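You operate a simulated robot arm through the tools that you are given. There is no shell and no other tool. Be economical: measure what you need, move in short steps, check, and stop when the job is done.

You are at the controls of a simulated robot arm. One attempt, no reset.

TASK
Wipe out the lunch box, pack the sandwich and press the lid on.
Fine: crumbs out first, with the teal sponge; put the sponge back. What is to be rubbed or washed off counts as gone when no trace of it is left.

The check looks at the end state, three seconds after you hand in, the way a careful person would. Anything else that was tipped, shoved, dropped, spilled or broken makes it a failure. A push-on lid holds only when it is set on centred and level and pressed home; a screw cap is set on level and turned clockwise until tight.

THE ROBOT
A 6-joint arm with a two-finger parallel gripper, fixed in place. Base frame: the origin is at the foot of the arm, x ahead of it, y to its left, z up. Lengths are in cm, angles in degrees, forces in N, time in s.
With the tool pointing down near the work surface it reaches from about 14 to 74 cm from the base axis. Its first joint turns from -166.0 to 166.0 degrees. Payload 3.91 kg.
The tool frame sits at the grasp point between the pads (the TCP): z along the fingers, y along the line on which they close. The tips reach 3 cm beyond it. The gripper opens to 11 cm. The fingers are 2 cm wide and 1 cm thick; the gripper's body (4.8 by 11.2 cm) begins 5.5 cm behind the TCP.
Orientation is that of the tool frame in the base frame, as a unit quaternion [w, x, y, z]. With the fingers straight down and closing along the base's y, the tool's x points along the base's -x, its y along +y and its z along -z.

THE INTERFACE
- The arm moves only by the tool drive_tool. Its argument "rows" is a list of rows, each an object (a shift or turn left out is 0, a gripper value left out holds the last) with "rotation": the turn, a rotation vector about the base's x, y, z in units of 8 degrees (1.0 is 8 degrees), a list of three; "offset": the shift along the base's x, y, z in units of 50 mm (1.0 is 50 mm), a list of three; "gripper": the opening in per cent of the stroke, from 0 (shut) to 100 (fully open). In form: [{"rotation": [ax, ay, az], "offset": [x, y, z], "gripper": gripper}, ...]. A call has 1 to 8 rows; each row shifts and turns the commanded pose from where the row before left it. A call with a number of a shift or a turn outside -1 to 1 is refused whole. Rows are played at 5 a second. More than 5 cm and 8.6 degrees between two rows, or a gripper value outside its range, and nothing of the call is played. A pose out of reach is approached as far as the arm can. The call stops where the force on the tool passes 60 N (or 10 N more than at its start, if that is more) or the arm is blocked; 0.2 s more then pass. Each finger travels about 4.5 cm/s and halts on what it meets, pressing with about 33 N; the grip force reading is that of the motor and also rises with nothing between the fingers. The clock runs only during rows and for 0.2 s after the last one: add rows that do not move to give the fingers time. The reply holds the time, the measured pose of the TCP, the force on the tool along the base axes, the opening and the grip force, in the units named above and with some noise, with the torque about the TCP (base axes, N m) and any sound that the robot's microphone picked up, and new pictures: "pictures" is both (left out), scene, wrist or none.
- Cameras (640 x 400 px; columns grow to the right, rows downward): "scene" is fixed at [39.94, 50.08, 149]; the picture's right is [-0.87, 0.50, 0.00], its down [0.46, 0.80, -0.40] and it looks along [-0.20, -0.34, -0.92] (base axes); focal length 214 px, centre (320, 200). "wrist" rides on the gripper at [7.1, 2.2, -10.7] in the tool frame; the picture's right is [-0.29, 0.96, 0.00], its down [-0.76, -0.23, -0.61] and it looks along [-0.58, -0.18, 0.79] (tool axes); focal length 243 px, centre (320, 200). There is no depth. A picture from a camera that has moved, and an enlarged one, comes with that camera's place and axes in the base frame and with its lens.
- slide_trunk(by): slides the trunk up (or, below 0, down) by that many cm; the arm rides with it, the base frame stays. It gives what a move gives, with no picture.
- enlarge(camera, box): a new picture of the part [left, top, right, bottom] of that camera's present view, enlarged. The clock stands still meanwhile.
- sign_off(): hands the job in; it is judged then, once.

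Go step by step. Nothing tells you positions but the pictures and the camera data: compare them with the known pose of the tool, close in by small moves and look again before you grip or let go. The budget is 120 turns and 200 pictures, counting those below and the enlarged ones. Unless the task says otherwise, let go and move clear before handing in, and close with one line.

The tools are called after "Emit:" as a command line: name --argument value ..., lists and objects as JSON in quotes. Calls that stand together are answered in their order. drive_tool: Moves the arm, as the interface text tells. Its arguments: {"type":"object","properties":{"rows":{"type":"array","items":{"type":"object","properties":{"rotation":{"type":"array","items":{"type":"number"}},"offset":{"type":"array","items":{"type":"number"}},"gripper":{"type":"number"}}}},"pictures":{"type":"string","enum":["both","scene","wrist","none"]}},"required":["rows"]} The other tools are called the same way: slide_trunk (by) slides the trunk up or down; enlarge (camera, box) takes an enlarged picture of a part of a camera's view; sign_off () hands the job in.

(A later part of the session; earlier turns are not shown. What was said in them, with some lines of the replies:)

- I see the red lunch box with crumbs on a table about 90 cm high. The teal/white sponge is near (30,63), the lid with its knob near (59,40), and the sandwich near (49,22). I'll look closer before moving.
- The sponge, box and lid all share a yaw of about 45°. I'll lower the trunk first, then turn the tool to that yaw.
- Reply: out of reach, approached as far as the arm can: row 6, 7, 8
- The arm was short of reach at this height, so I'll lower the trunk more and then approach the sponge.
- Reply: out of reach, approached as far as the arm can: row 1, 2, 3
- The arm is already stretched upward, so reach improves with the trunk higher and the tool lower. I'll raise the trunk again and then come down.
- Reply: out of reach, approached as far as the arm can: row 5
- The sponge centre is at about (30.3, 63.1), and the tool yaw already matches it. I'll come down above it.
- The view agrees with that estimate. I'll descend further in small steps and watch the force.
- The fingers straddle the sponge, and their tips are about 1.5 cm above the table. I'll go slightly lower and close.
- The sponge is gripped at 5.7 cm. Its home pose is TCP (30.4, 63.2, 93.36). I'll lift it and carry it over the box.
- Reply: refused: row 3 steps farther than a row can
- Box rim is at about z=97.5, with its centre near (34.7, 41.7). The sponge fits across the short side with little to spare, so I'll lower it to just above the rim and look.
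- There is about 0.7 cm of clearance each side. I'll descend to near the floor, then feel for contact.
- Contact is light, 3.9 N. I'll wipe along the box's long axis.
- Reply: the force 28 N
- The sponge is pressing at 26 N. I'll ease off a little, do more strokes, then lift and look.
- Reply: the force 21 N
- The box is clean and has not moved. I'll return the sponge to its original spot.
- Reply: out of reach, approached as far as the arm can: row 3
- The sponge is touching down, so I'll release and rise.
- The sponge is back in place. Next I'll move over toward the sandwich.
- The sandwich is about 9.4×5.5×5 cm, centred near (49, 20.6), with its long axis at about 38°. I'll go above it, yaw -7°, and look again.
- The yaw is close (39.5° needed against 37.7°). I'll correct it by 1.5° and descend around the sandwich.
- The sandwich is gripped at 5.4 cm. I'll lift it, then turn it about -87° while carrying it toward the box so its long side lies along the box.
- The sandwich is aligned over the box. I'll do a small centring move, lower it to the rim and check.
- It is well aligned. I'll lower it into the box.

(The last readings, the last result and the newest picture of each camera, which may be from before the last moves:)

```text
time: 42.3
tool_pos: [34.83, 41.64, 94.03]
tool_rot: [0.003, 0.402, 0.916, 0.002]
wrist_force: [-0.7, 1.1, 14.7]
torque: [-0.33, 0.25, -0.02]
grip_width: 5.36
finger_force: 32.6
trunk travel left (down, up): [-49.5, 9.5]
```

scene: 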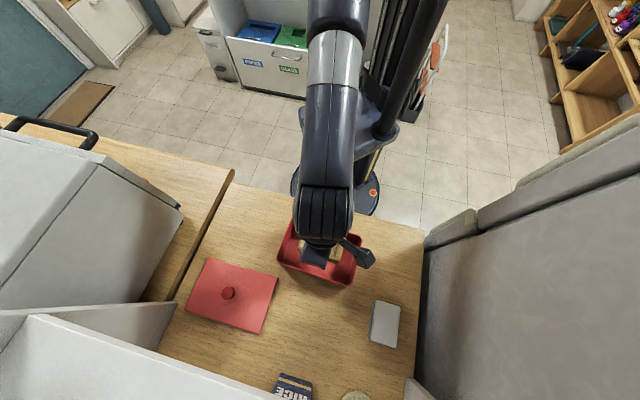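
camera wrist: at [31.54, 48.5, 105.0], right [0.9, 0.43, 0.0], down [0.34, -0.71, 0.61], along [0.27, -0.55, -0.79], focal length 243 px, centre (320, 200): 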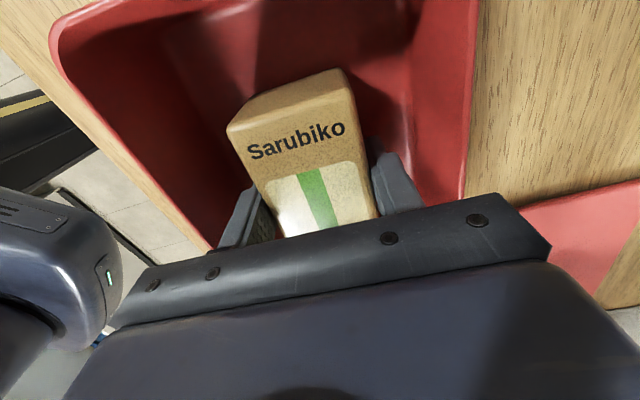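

The sandwich is on the floor of the box. I'll open modestly so the fingers clear the walls, then rise.

Emit:
drive_tool --rows '[{"offset": [0, 0, 0.02]}, {"gripper": 60}, {}, {}, {"offset": [0, 0, 0.4]}, {"offset": [0, 0, 0.8]}, {"offset": [0, 0, 0.8]}, {"offset": [0, 0, 0.6]}]'

```text
time: 44.1
tool_pos: [34.68, 41.71, 107.11]
tool_rot: [0.003, 0.401, 0.916, 0.0]
wrist_force: [-0.5, 0.2, 0.6]
torque: [-0.03, 0.0, -0.02]
grip_width: 6.6
finger_force: 0.0
trunk travel left (down, up): [-49.5, 9.5]
camera wrist: at [31.5, 48.53, 117.75], right [0.9, 0.43, 0.0], down [0.34, -0.71, 0.61], along [0.27, -0.55, -0.79], focal length 243 px, centre (320, 200)
```

scene: 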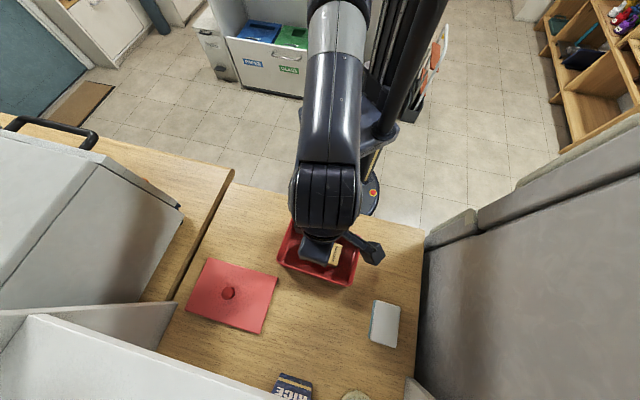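
wrist: 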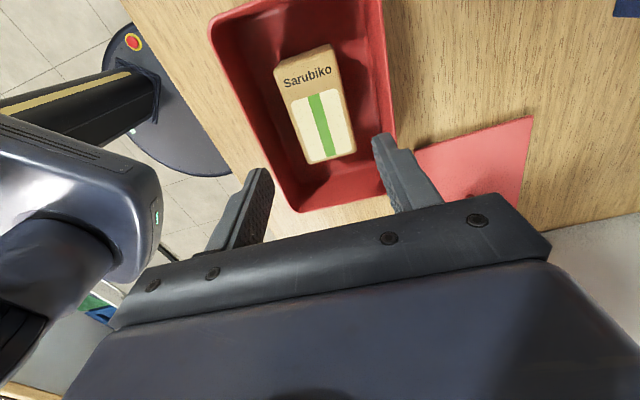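

The sandwich is in the box. I'll raise the trunk for reach and go above the lid's knob.

Emit:
slide_trunk --by 8

Emit:
drive_tool --rows '[{"offset": [0.6, -0.1, -0.2]}, {"offset": [0.8, -0.1, -0.2]}, {"offset": [0.8, -0.1, -0.2]}, {"offset": [0.8, -0.1, -0.2]}, {"offset": [0.8, 0, -0.2]}, {"offset": [0.6, 0, -0.2]}, {}]'

```text
time: 45.3
tool_pos: [34.82, 41.86, 114.95]
tool_rot: [0.003, 0.402, 0.915, -0.001]
wrist_force: [0.3, -0.2, 0.5]
torque: [-0.01, 0.0, 0.02]
grip_width: 6.61
finger_force: 0.1
trunk travel left (down, up): [-57.5, 1.5]
```

```text
time: 46.9
tool_pos: [56.83, 39.71, 109.1]
tool_rot: [0.003, 0.401, 0.916, -0.001]
wrist_force: [0.3, 0.5, -0.1]
torque: [0.01, 0.01, 0.03]
grip_width: 6.59
finger_force: 0.0
trunk travel left (down, up): [-57.5, 1.5]
camera wrist: at [53.49, 46.59, 119.77], right [0.9, 0.43, 0.0], down [0.34, -0.71, 0.61], along [0.27, -0.55, -0.79], focal length 243 px, centre (320, 200)
```

scene: 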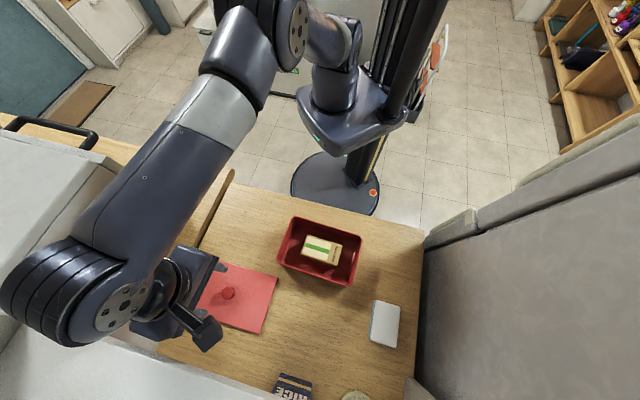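
wrist: 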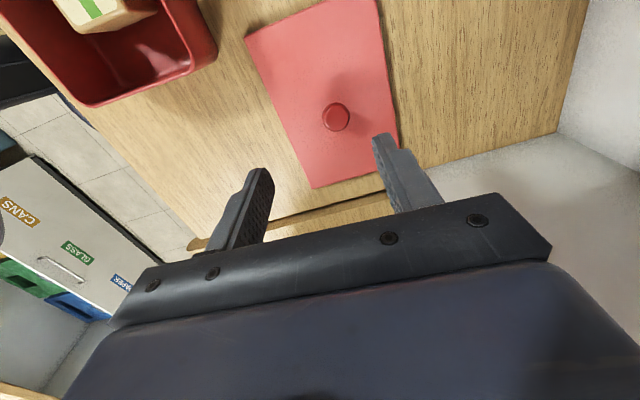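

The knob is at about (59.1, 39.3). I'll move over it and lower.

Emit:
drive_tool --rows '[{"offset": [0.23, -0.04, -0.5]}, {"offset": [0.23, -0.04, -0.6]}, {"offset": [0, 0, -0.7]}, {}]'

Emit:
enlarge --camera "wrist" --box '[200, 0, 520, 200]'

```text
time: 47.9
tool_pos: [59.15, 39.37, 100.04]
tool_rot: [0.003, 0.403, 0.915, -0.001]
wrist_force: [0.3, -0.4, 0.4]
torque: [-0.03, 0.0, 0.03]
grip_width: 6.6
finger_force: 0.1
trunk travel left (down, up): [-57.5, 1.5]
camera wrist: at [55.86, 46.13, 110.71], right [0.9, 0.43, 0.0], down [0.34, -0.71, 0.61], along [0.27, -0.55, -0.79], focal length 243 px, centre (320, 200)
```

scene: 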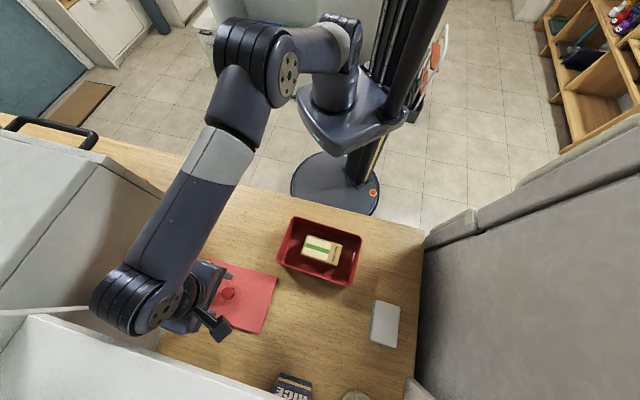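
wrist: 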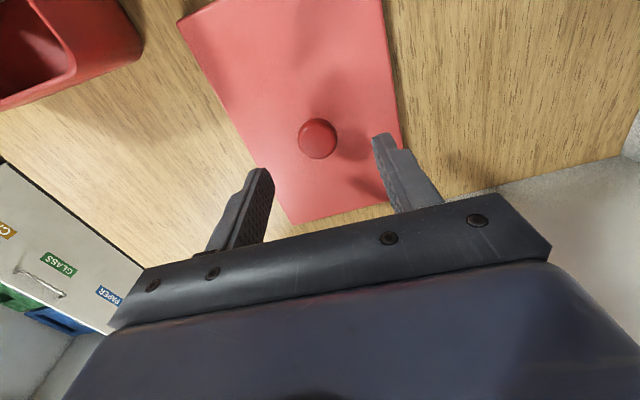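

```text
2.00 times, centred on (360, 100) of wrist
camera zoom: at [55.86, 46.13, 110.71], right [0.9, 0.43, 0.0], down [0.34, -0.71, 0.61], along [0.27, -0.55, -0.79], focal length 485 px, centre (240, 400)
```

zoom: 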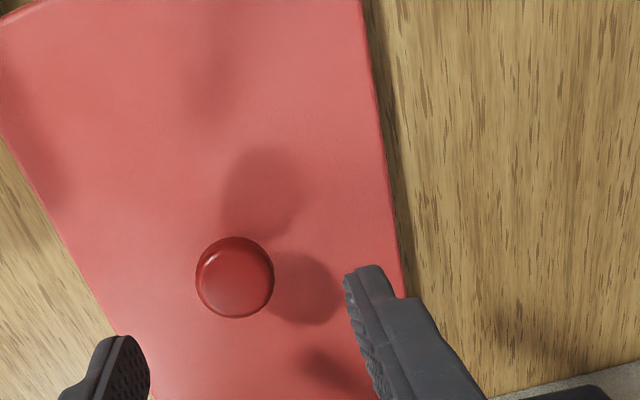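

Emit:
drive_tool --rows '[{"offset": [0, 0, -0.5]}, {"offset": [0, 0, -0.4]}, {"offset": [0, 0, -0.2]}, {}]'

Emit:
enlarge --camera "wrist" --box '[200, 60, 460, 220]'

```text
time: 48.9
tool_pos: [59.16, 39.39, 94.45]
tool_rot: [0.004, 0.402, 0.916, 0.001]
wrist_force: [-0.6, -0.1, 0.5]
torque: [0.0, 0.01, 0.02]
grip_width: 6.61
finger_force: 0.0
trunk travel left (down, up): [-57.5, 1.5]
camera wrist: at [55.85, 46.17, 105.2], right [0.9, 0.43, 0.0], down [0.34, -0.71, 0.61], along [0.27, -0.55, -0.79], focal length 243 px, centre (320, 200)
```

scene: 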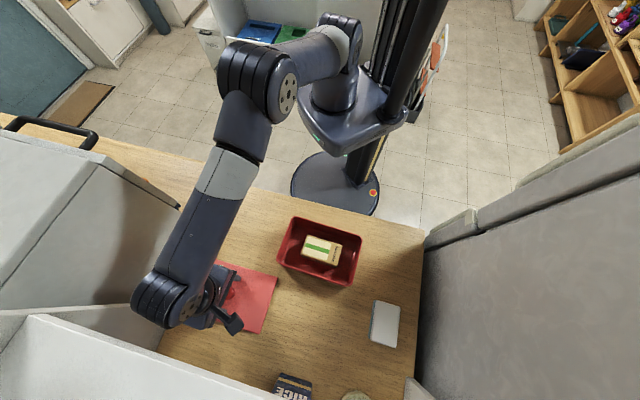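
wrist: 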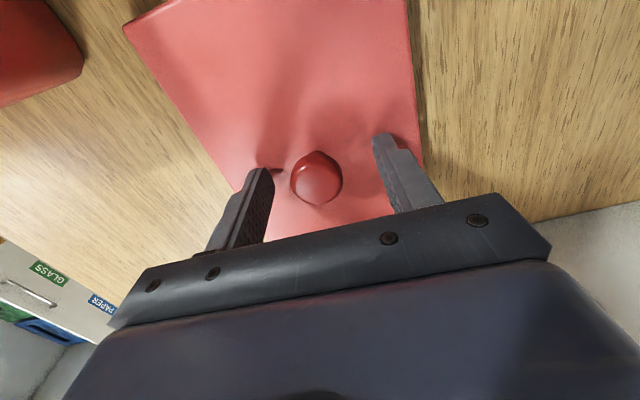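

```text
2.46 times, centred on (330, 140) of wrist
camera zoom: at [55.85, 46.17, 105.2], right [0.9, 0.43, 0.0], down [0.34, -0.71, 0.61], along [0.27, -0.55, -0.79], focal length 597 px, centre (295, 348)
```

zoom: 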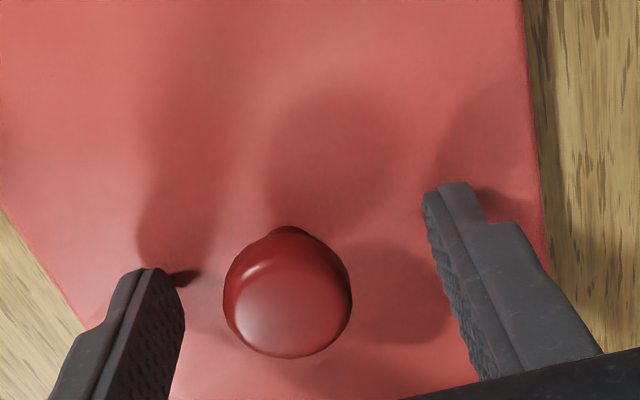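

The fingers straddle the knob with their tips just above the lid. I'll close on it.

Emit:
drive_tool --rows '[{"gripper": 12}, {}, {}, {}, {}, {}]' --pictures "wrist"

```text
time: 50.3
tool_pos: [59.28, 39.41, 94.3]
tool_rot: [0.003, 0.402, 0.916, 0.0]
wrist_force: [-0.1, -0.1, 0.4]
torque: [0.0, 0.0, 0.02]
grip_width: 2.83
finger_force: 32.8
trunk travel left (down, up): [-57.5, 1.5]
camera wrist: at [55.85, 46.17, 105.21], right [0.9, 0.43, 0.0], down [0.34, -0.71, 0.61], along [0.27, -0.55, -0.79], focal length 243 px, centre (320, 200)
```

wrist: 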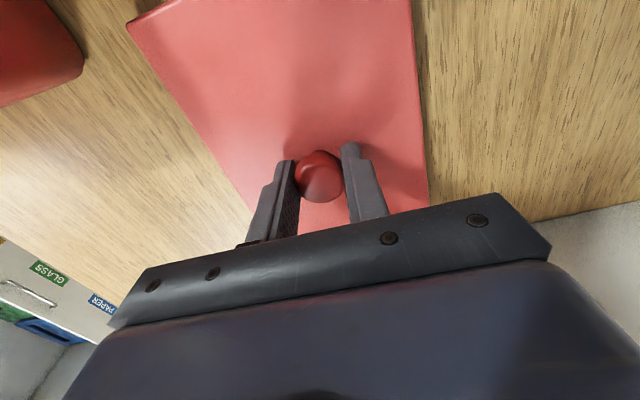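

The knob is held at 2.83 cm. I'll lift straight up.

Emit:
drive_tool --rows '[{"offset": [0, 0, 0.2]}, {"offset": [0, 0, 0.5]}, {"offset": [0, 0, 0.7]}, {"offset": [0, 0, 0.7]}, {"offset": [0, 0, 0.5]}, {}]'

```text
time: 51.7
tool_pos: [59.17, 39.39, 107.61]
tool_rot: [0.003, 0.402, 0.916, 0.0]
wrist_force: [-0.1, -0.3, -0.6]
torque: [0.0, -0.03, 0.06]
grip_width: 2.84
finger_force: 33.1
trunk travel left (down, up): [-57.5, 1.5]
camera wrist: at [55.78, 46.13, 118.3], right [0.9, 0.43, 0.0], down [0.34, -0.71, 0.61], along [0.27, -0.55, -0.79], focal length 243 px, centre (320, 200)
```

scene: 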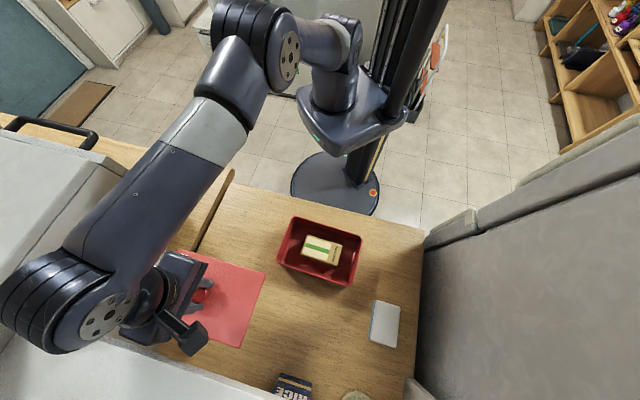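
wrist: 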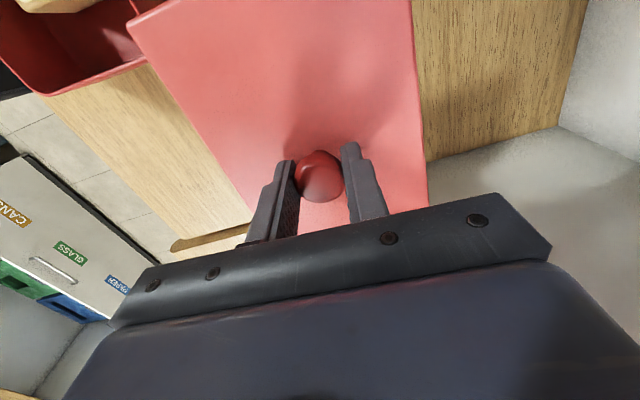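

The lid is held level. Before setting it on, I'll measure the box rim closely from the scene camera.

Emit:
enlarge --camera "scene" --box '[272, 210, 368, 270]'

Emit:
enlarge --camera "scene" --box '[272, 235, 368, 295]'

```text
6.67 times, centred on (320, 240) of scene
camera zoom: at [39.94, 50.08, 149.0], right [-0.87, 0.5, 0.0], down [0.46, 0.8, -0.4], along [-0.2, -0.34, -0.92], focal length 1430 px, centre (320, -67)
```

zoom: 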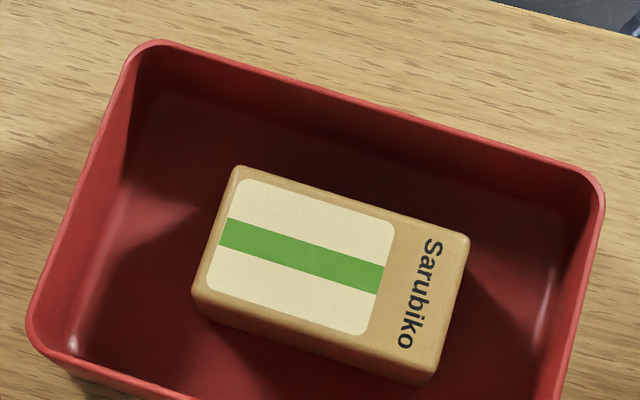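

```text
6.67 times, centred on (320, 265) of scene
camera zoom: at [39.94, 50.08, 149.0], right [-0.87, 0.5, 0.0], down [0.46, 0.8, -0.4], along [-0.2, -0.34, -0.92], focal length 1430 px, centre (320, -233)
```

zoom: 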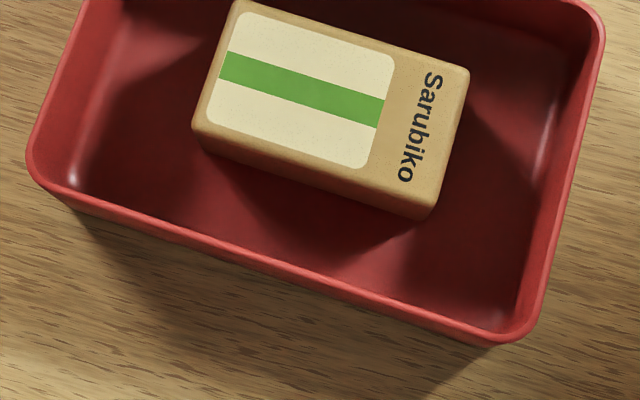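

Box by scene camera: centre ≈(35.0, 42.0), long axis ≈132°. I'll carry the lid over it, then compare lid and box from the same camera.

Emit:
drive_tool --rows '[{"offset": [-0.5, 0.05, 0]}, {"offset": [-0.8, 0.08, 0]}, {"offset": [-0.8, 0.08, 0]}, {"offset": [-0.8, 0.09, 0]}, {"offset": [-0.8, 0.09, 0]}, {"offset": [-0.7, 0.08, 0]}, {"rotation": [0, 0, -0.2], "offset": [-0.43, 0.05, 0]}, {}]'

Emit:
enlarge --camera "scene" --box '[260, 200, 380, 300]'

```text
time: 53.5
tool_pos: [34.93, 42.03, 107.45]
tool_rot: [0.004, 0.416, 0.91, 0.001]
wrist_force: [0.0, 0.7, -0.5]
torque: [-0.03, 0.0, 0.01]
grip_width: 2.84
finger_force: 33.4
trunk travel left (down, up): [-57.5, 1.5]
camera wrist: at [31.87, 48.85, 118.25], right [0.91, 0.41, 0.0], down [0.32, -0.72, 0.61], along [0.25, -0.56, -0.79], focal length 243 px, centre (320, 200)
```

scene: 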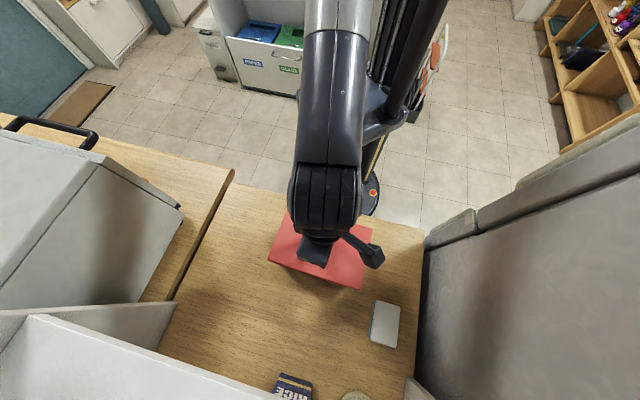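
wrist: 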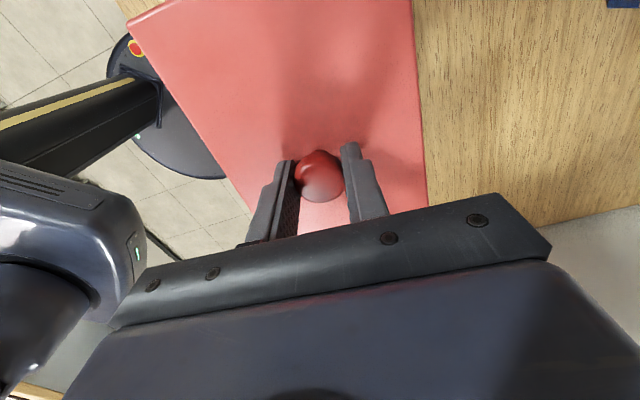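

```text
4.00 times, centred on (320, 250) of scene
camera zoom: at [39.94, 50.08, 149.0], right [-0.87, 0.5, 0.0], down [0.46, 0.8, -0.4], along [-0.2, -0.34, -0.92], focal length 858 px, centre (320, 0)
```

zoom: 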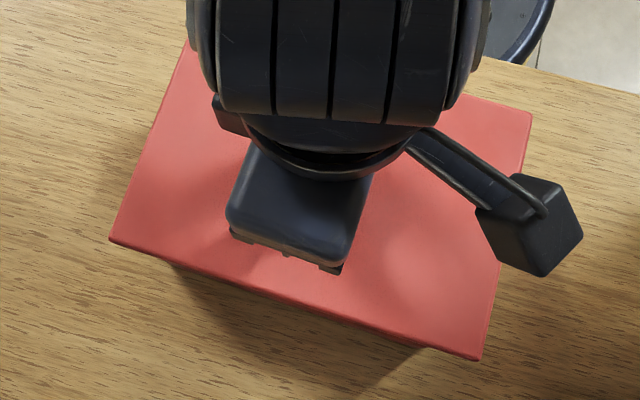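

The lid lies about 1° and 2 mm off the box. I'll correct that and go down to just above the rim.

Emit:
drive_tool --rows '[{"rotation": [0, 0, -0.11], "offset": [0.04, -0.02, -0.3]}, {"offset": [0, 0, -0.4]}, {}, {}]' --pictures "wrist"

Emit:
enlarge --camera "scene" --box '[260, 200, 380, 300]'

```text
time: 54.5
tool_pos: [35.12, 41.88, 104.03]
tool_rot: [0.002, 0.422, 0.907, -0.001]
wrist_force: [-0.4, -0.4, -0.3]
torque: [-0.03, 0.02, 0.02]
grip_width: 2.86
finger_force: 32.5
trunk travel left (down, up): [-57.5, 1.5]
camera wrist: at [32.18, 48.79, 114.71], right [0.92, 0.39, 0.0], down [0.31, -0.73, 0.61], along [0.24, -0.56, -0.79], focal length 243 px, centre (320, 200)
```

wrist: 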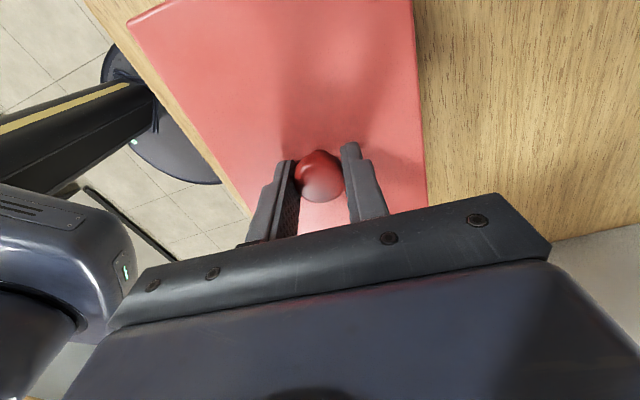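

```text
4.00 times, centred on (320, 250) of scene
camera zoom: at [39.94, 50.08, 149.0], right [-0.87, 0.5, 0.0], down [0.46, 0.8, -0.4], along [-0.2, -0.34, -0.92], focal length 858 px, centre (320, 0)
```

zoom: 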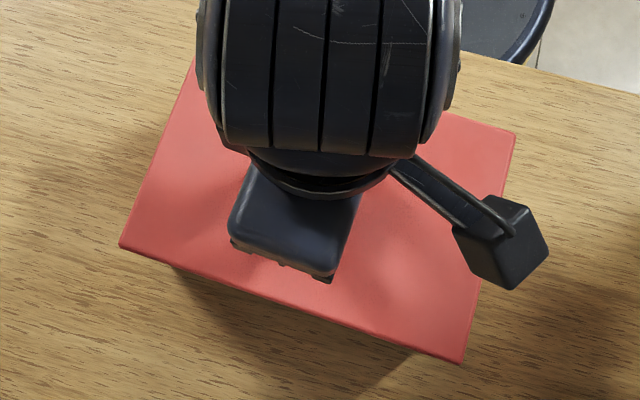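

The lid is now centred and aligned to within about 1.5 mm and 0.4°. I'll lower it slowly and watch the force.

Emit:
drive_tool --rows '[{"offset": [0.01, -0.01, -0.15]}, {"offset": [0, 0, -0.1]}, {}, {}]' --pictures "none"

Emit:
drive_tool --rows '[{"offset": [0, 0, -0.06]}, {}, {}]' --pictures "none"

```text
time: 55.5
tool_pos: [35.09, 41.91, 102.69]
tool_rot: [0.003, 0.422, 0.907, 0.0]
wrist_force: [0.0, 0.5, -2.0]
torque: [0.03, 0.01, 0.0]
grip_width: 2.89
finger_force: 33.1
trunk travel left (down, up): [-57.5, 1.5]
```

```text
time: 56.3
tool_pos: [35.15, 41.91, 102.45]
tool_rot: [0.003, 0.421, 0.907, 0.0]
wrist_force: [0.4, 0.7, 0.0]
torque: [-0.01, -0.01, 0.02]
grip_width: 2.86
finger_force: 32.8
trunk travel left (down, up): [-57.5, 1.5]
```

Emit:
drive_tool --rows '[{"offset": [0, 0, -0.05]}, {}, {}]' --pictures "none"

Emit:
drive_tool --rows '[{"offset": [0, 0, -0.04]}, {}, {}]' --pictures "none"

```text
time: 57.1
tool_pos: [35.23, 41.94, 102.15]
tool_rot: [0.003, 0.422, 0.907, 0.0]
wrist_force: [-0.2, 0.0, -1.2]
torque: [0.0, -0.01, -0.02]
grip_width: 2.84
finger_force: 33.0
trunk travel left (down, up): [-57.5, 1.5]
```

```text
time: 57.9
tool_pos: [35.14, 41.83, 102.1]
tool_rot: [0.003, 0.421, 0.907, -0.002]
wrist_force: [0.3, -0.1, -0.1]
torque: [-0.01, 0.01, 0.01]
grip_width: 2.85
finger_force: 32.9
trunk travel left (down, up): [-57.5, 1.5]
```

Emit:
drive_tool --rows '[{"offset": [0, 0, -0.04]}, {}, {}]' --pictures "none"

Emit:
drive_tool --rows '[{"offset": [0, 0, -0.04]}, {}, {}]' --pictures "none"

Emit:
drive_tool --rows '[{"offset": [0, 0, -0.04]}, {}, {}]' --pictures "none"

```text
time: 58.7
tool_pos: [35.11, 41.82, 101.79]
tool_rot: [0.003, 0.422, 0.907, 0.001]
wrist_force: [-0.3, 0.4, 0.1]
torque: [-0.02, 0.04, -0.03]
grip_width: 2.84
finger_force: 33.0
trunk travel left (down, up): [-57.5, 1.5]
```

```text
time: 59.5
tool_pos: [35.2, 41.93, 101.59]
tool_rot: [0.002, 0.421, 0.907, 0.0]
wrist_force: [0.5, -0.2, -0.8]
torque: [0.0, 0.01, 0.0]
grip_width: 2.87
finger_force: 33.1
trunk travel left (down, up): [-57.5, 1.5]
```

```text
time: 60.3
tool_pos: [35.17, 41.84, 101.37]
tool_rot: [0.002, 0.422, 0.907, 0.0]
wrist_force: [0.3, 0.6, -0.5]
torque: [0.0, 0.04, 0.01]
grip_width: 2.85
finger_force: 32.5
trunk travel left (down, up): [-57.5, 1.5]
```

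Emit:
drive_tool --rows '[{"offset": [0, 0, -0.04]}, {}, {}]' --pictures "none"

Emit:
drive_tool --rows '[{"offset": [0, 0, -0.04]}, {}, {}]' --pictures "none"

Emit:
enlarge --camera "scene" --box '[270, 210, 380, 300]'

```text
time: 61.1
tool_pos: [35.17, 41.89, 101.31]
tool_rot: [0.004, 0.423, 0.906, -0.001]
wrist_force: [-0.1, -0.3, -0.5]
torque: [0.0, 0.03, 0.02]
grip_width: 2.86
finger_force: 33.0
trunk travel left (down, up): [-57.5, 1.5]
```

```text
time: 61.9
tool_pos: [35.19, 41.91, 101.05]
tool_rot: [0.002, 0.422, 0.906, -0.001]
wrist_force: [0.0, 0.4, 0.4]
torque: [0.0, -0.03, 0.02]
grip_width: 2.87
finger_force: 33.1
trunk travel left (down, up): [-57.5, 1.5]
```

```text
4.44 times, centred on (325, 255) of scene
camera zoom: at [39.94, 50.08, 149.0], right [-0.87, 0.5, 0.0], down [0.46, 0.8, -0.4], along [-0.2, -0.34, -0.92], focal length 953 px, centre (298, -44)
```

zoom: 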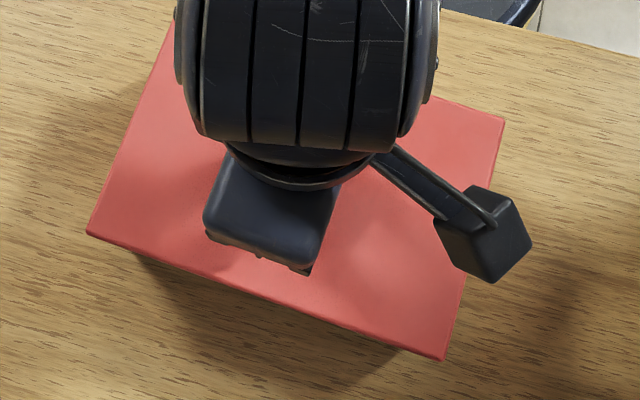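

Still no contact and the alignment holds. I'll continue down in small steps.

Emit:
drive_tool --rows '[{"offset": [0, 0, -0.04]}, {}, {}]' --pictures "none"

Emit:
drive_tool --rows '[{"offset": [0, 0, -0.04]}, {}, {}]' --pictures "none"

Emit:
drive_tool --rows '[{"offset": [0, 0, -0.04]}, {}, {}]' --pictures "none"

```text
time: 62.7
tool_pos: [35.15, 41.98, 100.79]
tool_rot: [0.003, 0.423, 0.906, 0.0]
wrist_force: [-0.4, -0.5, -0.6]
torque: [0.02, -0.05, 0.01]
grip_width: 2.85
finger_force: 33.0
trunk travel left (down, up): [-57.5, 1.5]
```

```text
time: 63.5
tool_pos: [35.1, 41.89, 100.71]
tool_rot: [0.003, 0.422, 0.907, 0.001]
wrist_force: [-1.2, -0.6, 11.6]
torque: [-0.08, 0.07, 0.16]
grip_width: 2.85
finger_force: 33.4
trunk travel left (down, up): [-57.5, 1.5]
```

```text
time: 64.3
tool_pos: [35.1, 41.69, 100.65]
tool_rot: [0.003, 0.422, 0.907, 0.002]
wrist_force: [-1.9, -6.2, 36.3]
torque: [-0.34, -0.04, 0.06]
grip_width: 2.86
finger_force: 33.0
trunk travel left (down, up): [-57.5, 1.5]
heard: snap
```

I heard a snap at 36 N. I'll press slightly more to be sure it is home all round, then look.

Emit:
drive_tool --rows '[{"offset": [0, 0.01, -0.03]}, {}, {}]' --pictures "wrist"

```text
time: 65.1
tool_pos: [35.14, 41.72, 100.54]
tool_rot: [0.003, 0.422, 0.907, 0.002]
wrist_force: [-1.4, -7.1, 40.2]
torque: [-0.14, 0.06, 0.05]
grip_width: 2.85
finger_force: 32.8
trunk travel left (down, up): [-57.5, 1.5]
camera wrist: at [32.09, 48.57, 111.25], right [0.92, 0.39, 0.01], down [0.31, -0.73, 0.61], along [0.25, -0.56, -0.79], focal length 243 px, centre (320, 200)
```

wrist: 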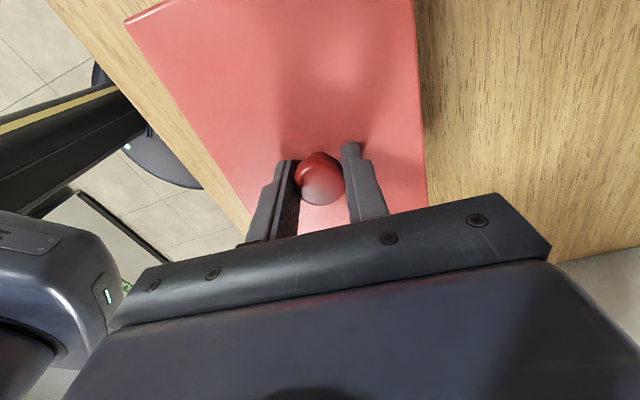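

The lid looks seated. I'll release the knob and move clear.

Emit:
drive_tool --rows '[{"offset": [0, 0, 0.05]}, {"gripper": 55}, {}, {}, {"offset": [0, 0, 0.6]}, {"offset": [0, 0, 0.8]}, {"offset": [-0.5, 0, 0.5]}, {"offset": [-0.7, -0.5, 0]}]'

Emit:
enlarge --camera "scene" --box '[260, 200, 380, 300]'

Emit:
enlarge --camera "wrist" --box '[200, 0, 640, 275]'

```text
time: 66.9
tool_pos: [29.05, 39.41, 109.84]
tool_rot: [0.003, 0.422, 0.906, 0.0]
wrist_force: [0.7, 0.3, -0.5]
torque: [0.0, 0.01, -0.01]
grip_width: 6.07
finger_force: 0.0
trunk travel left (down, up): [-57.5, 1.5]
camera wrist: at [26.11, 46.19, 120.64], right [0.92, 0.39, 0.0], down [0.31, -0.73, 0.61], along [0.24, -0.56, -0.79], focal length 243 px, centre (320, 200)
```

scene: 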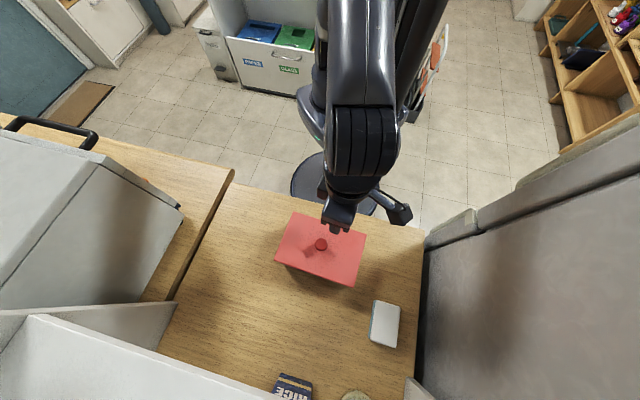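
wrist: 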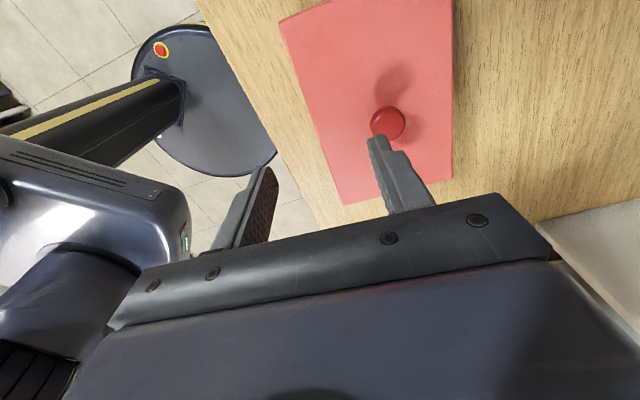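

```text
4.00 times, centred on (320, 250) of scene
camera zoom: at [39.94, 50.08, 149.0], right [-0.87, 0.5, 0.0], down [0.46, 0.8, -0.4], along [-0.2, -0.34, -0.92], focal length 858 px, centre (320, 0)
```

zoom: 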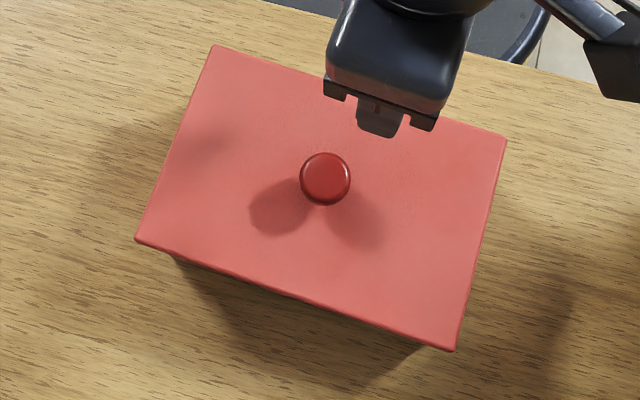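

```text
1.45 times, centred on (420, 138) of wrist
camera zoom: at [26.11, 46.19, 120.64], right [0.92, 0.39, 0.0], down [0.31, -0.73, 0.61], along [0.24, -0.56, -0.79], focal length 353 px, centre (174, 291)
```

zoom: 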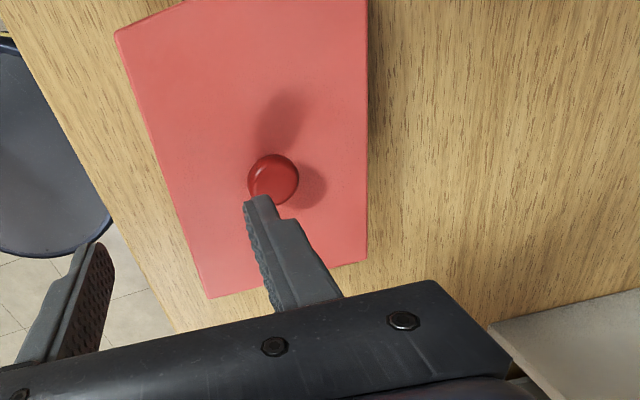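

The lid appears seated and centred. To confirm it is level, I'll move to the far side and tilt the wrist camera for a low-angle look.

Emit:
drive_tool --rows '[{"offset": [0.2, 0.6, 0.3]}, {"offset": [0.2, 0.7, 0]}, {"offset": [0.2, 0.7, 0]}, {"rotation": [-0.9, -0.38, 0], "offset": [0.2, 0.7, 0]}, {"rotation": [-0.9, -0.38, 0], "offset": [0.2, 0.5, 0]}, {"rotation": [-0.9, -0.38, 0], "offset": [0, 0, 0]}, {"rotation": [-0.9, -0.38, 0], "offset": [0, 0, 0]}, {}]'

```text
time: 68.7
tool_pos: [34.15, 55.06, 111.25]
tool_rot: [0.153, 0.413, 0.888, -0.135]
wrist_force: [-0.7, -0.5, -0.3]
torque: [0.01, 0.0, 0.02]
grip_width: 6.03
finger_force: 0.1
out of reach, approached as far as the arm can: row 6, 7
trunk travel left (down, up): [-57.5, 1.5]
camera wrist: at [29.65, 65.3, 118.19], right [0.92, 0.4, 0.0], down [0.19, -0.45, 0.88], along [0.35, -0.8, -0.48], focal length 243 px, centre (320, 200)
```

scene: 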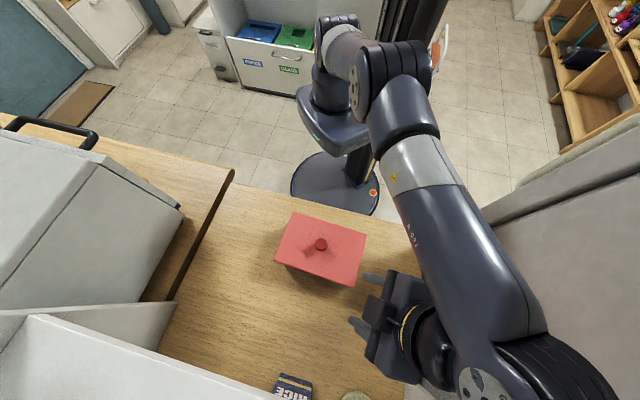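
wrist: 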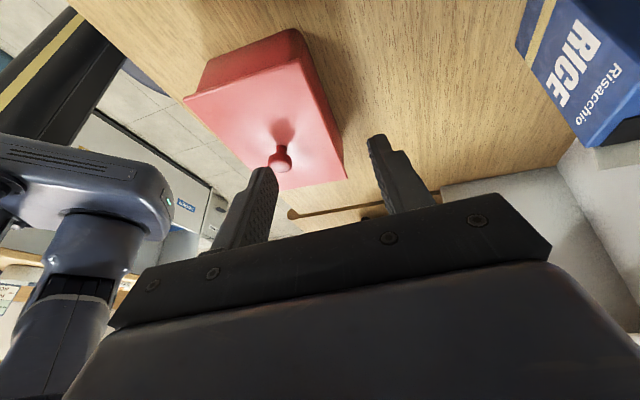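

Emit:
enlarge --camera "wrist" --box '[170, 10, 370, 200]'

Emit:
enlarge --camera "scene" --box '[265, 205, 375, 295]'

```text
2.11 times, centred on (270, 105) of wrist
camera zoom: at [29.65, 65.3, 118.19], right [0.92, 0.4, 0.0], down [0.19, -0.45, 0.88], along [0.35, -0.8, -0.48], focal length 511 px, centre (425, 400)
```

zoom: 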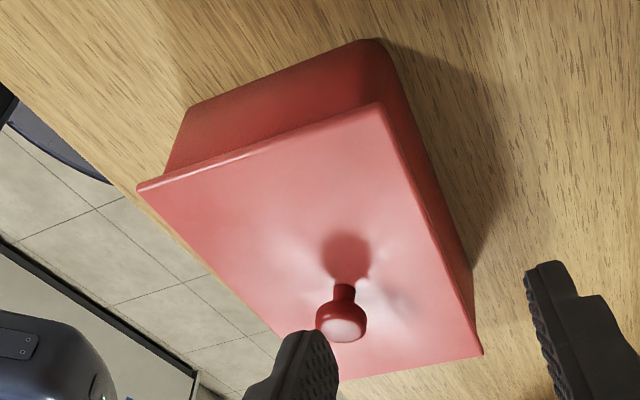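

```text
4.44 times, centred on (320, 250) of scene
camera zoom: at [39.94, 50.08, 149.0], right [-0.87, 0.5, 0.0], down [0.46, 0.8, -0.4], along [-0.2, -0.34, -0.92], focal length 953 px, centre (320, -22)
```

zoom: 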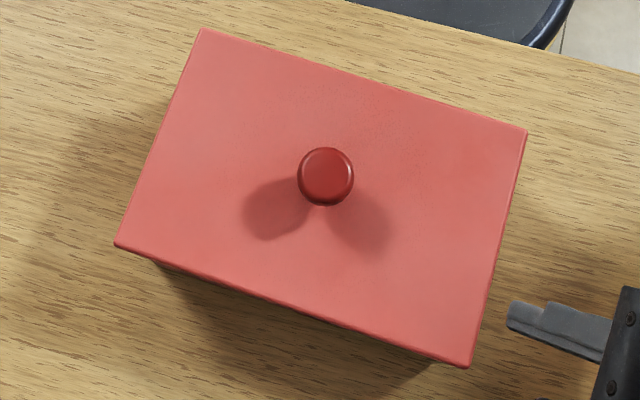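

The lid sits flush and level on the box, with no gap. The sandwich is inside, the sponge is back in its spot, and the arm is clear, so I'm handing in.

Emit:
sign_off

```text
The job is handed in.
```

The lunch box is wiped clean with no crumbs visible, the sandwich is inside, the lid is pressed on (it snapped and sits level), and the teal sponge is back where it was.
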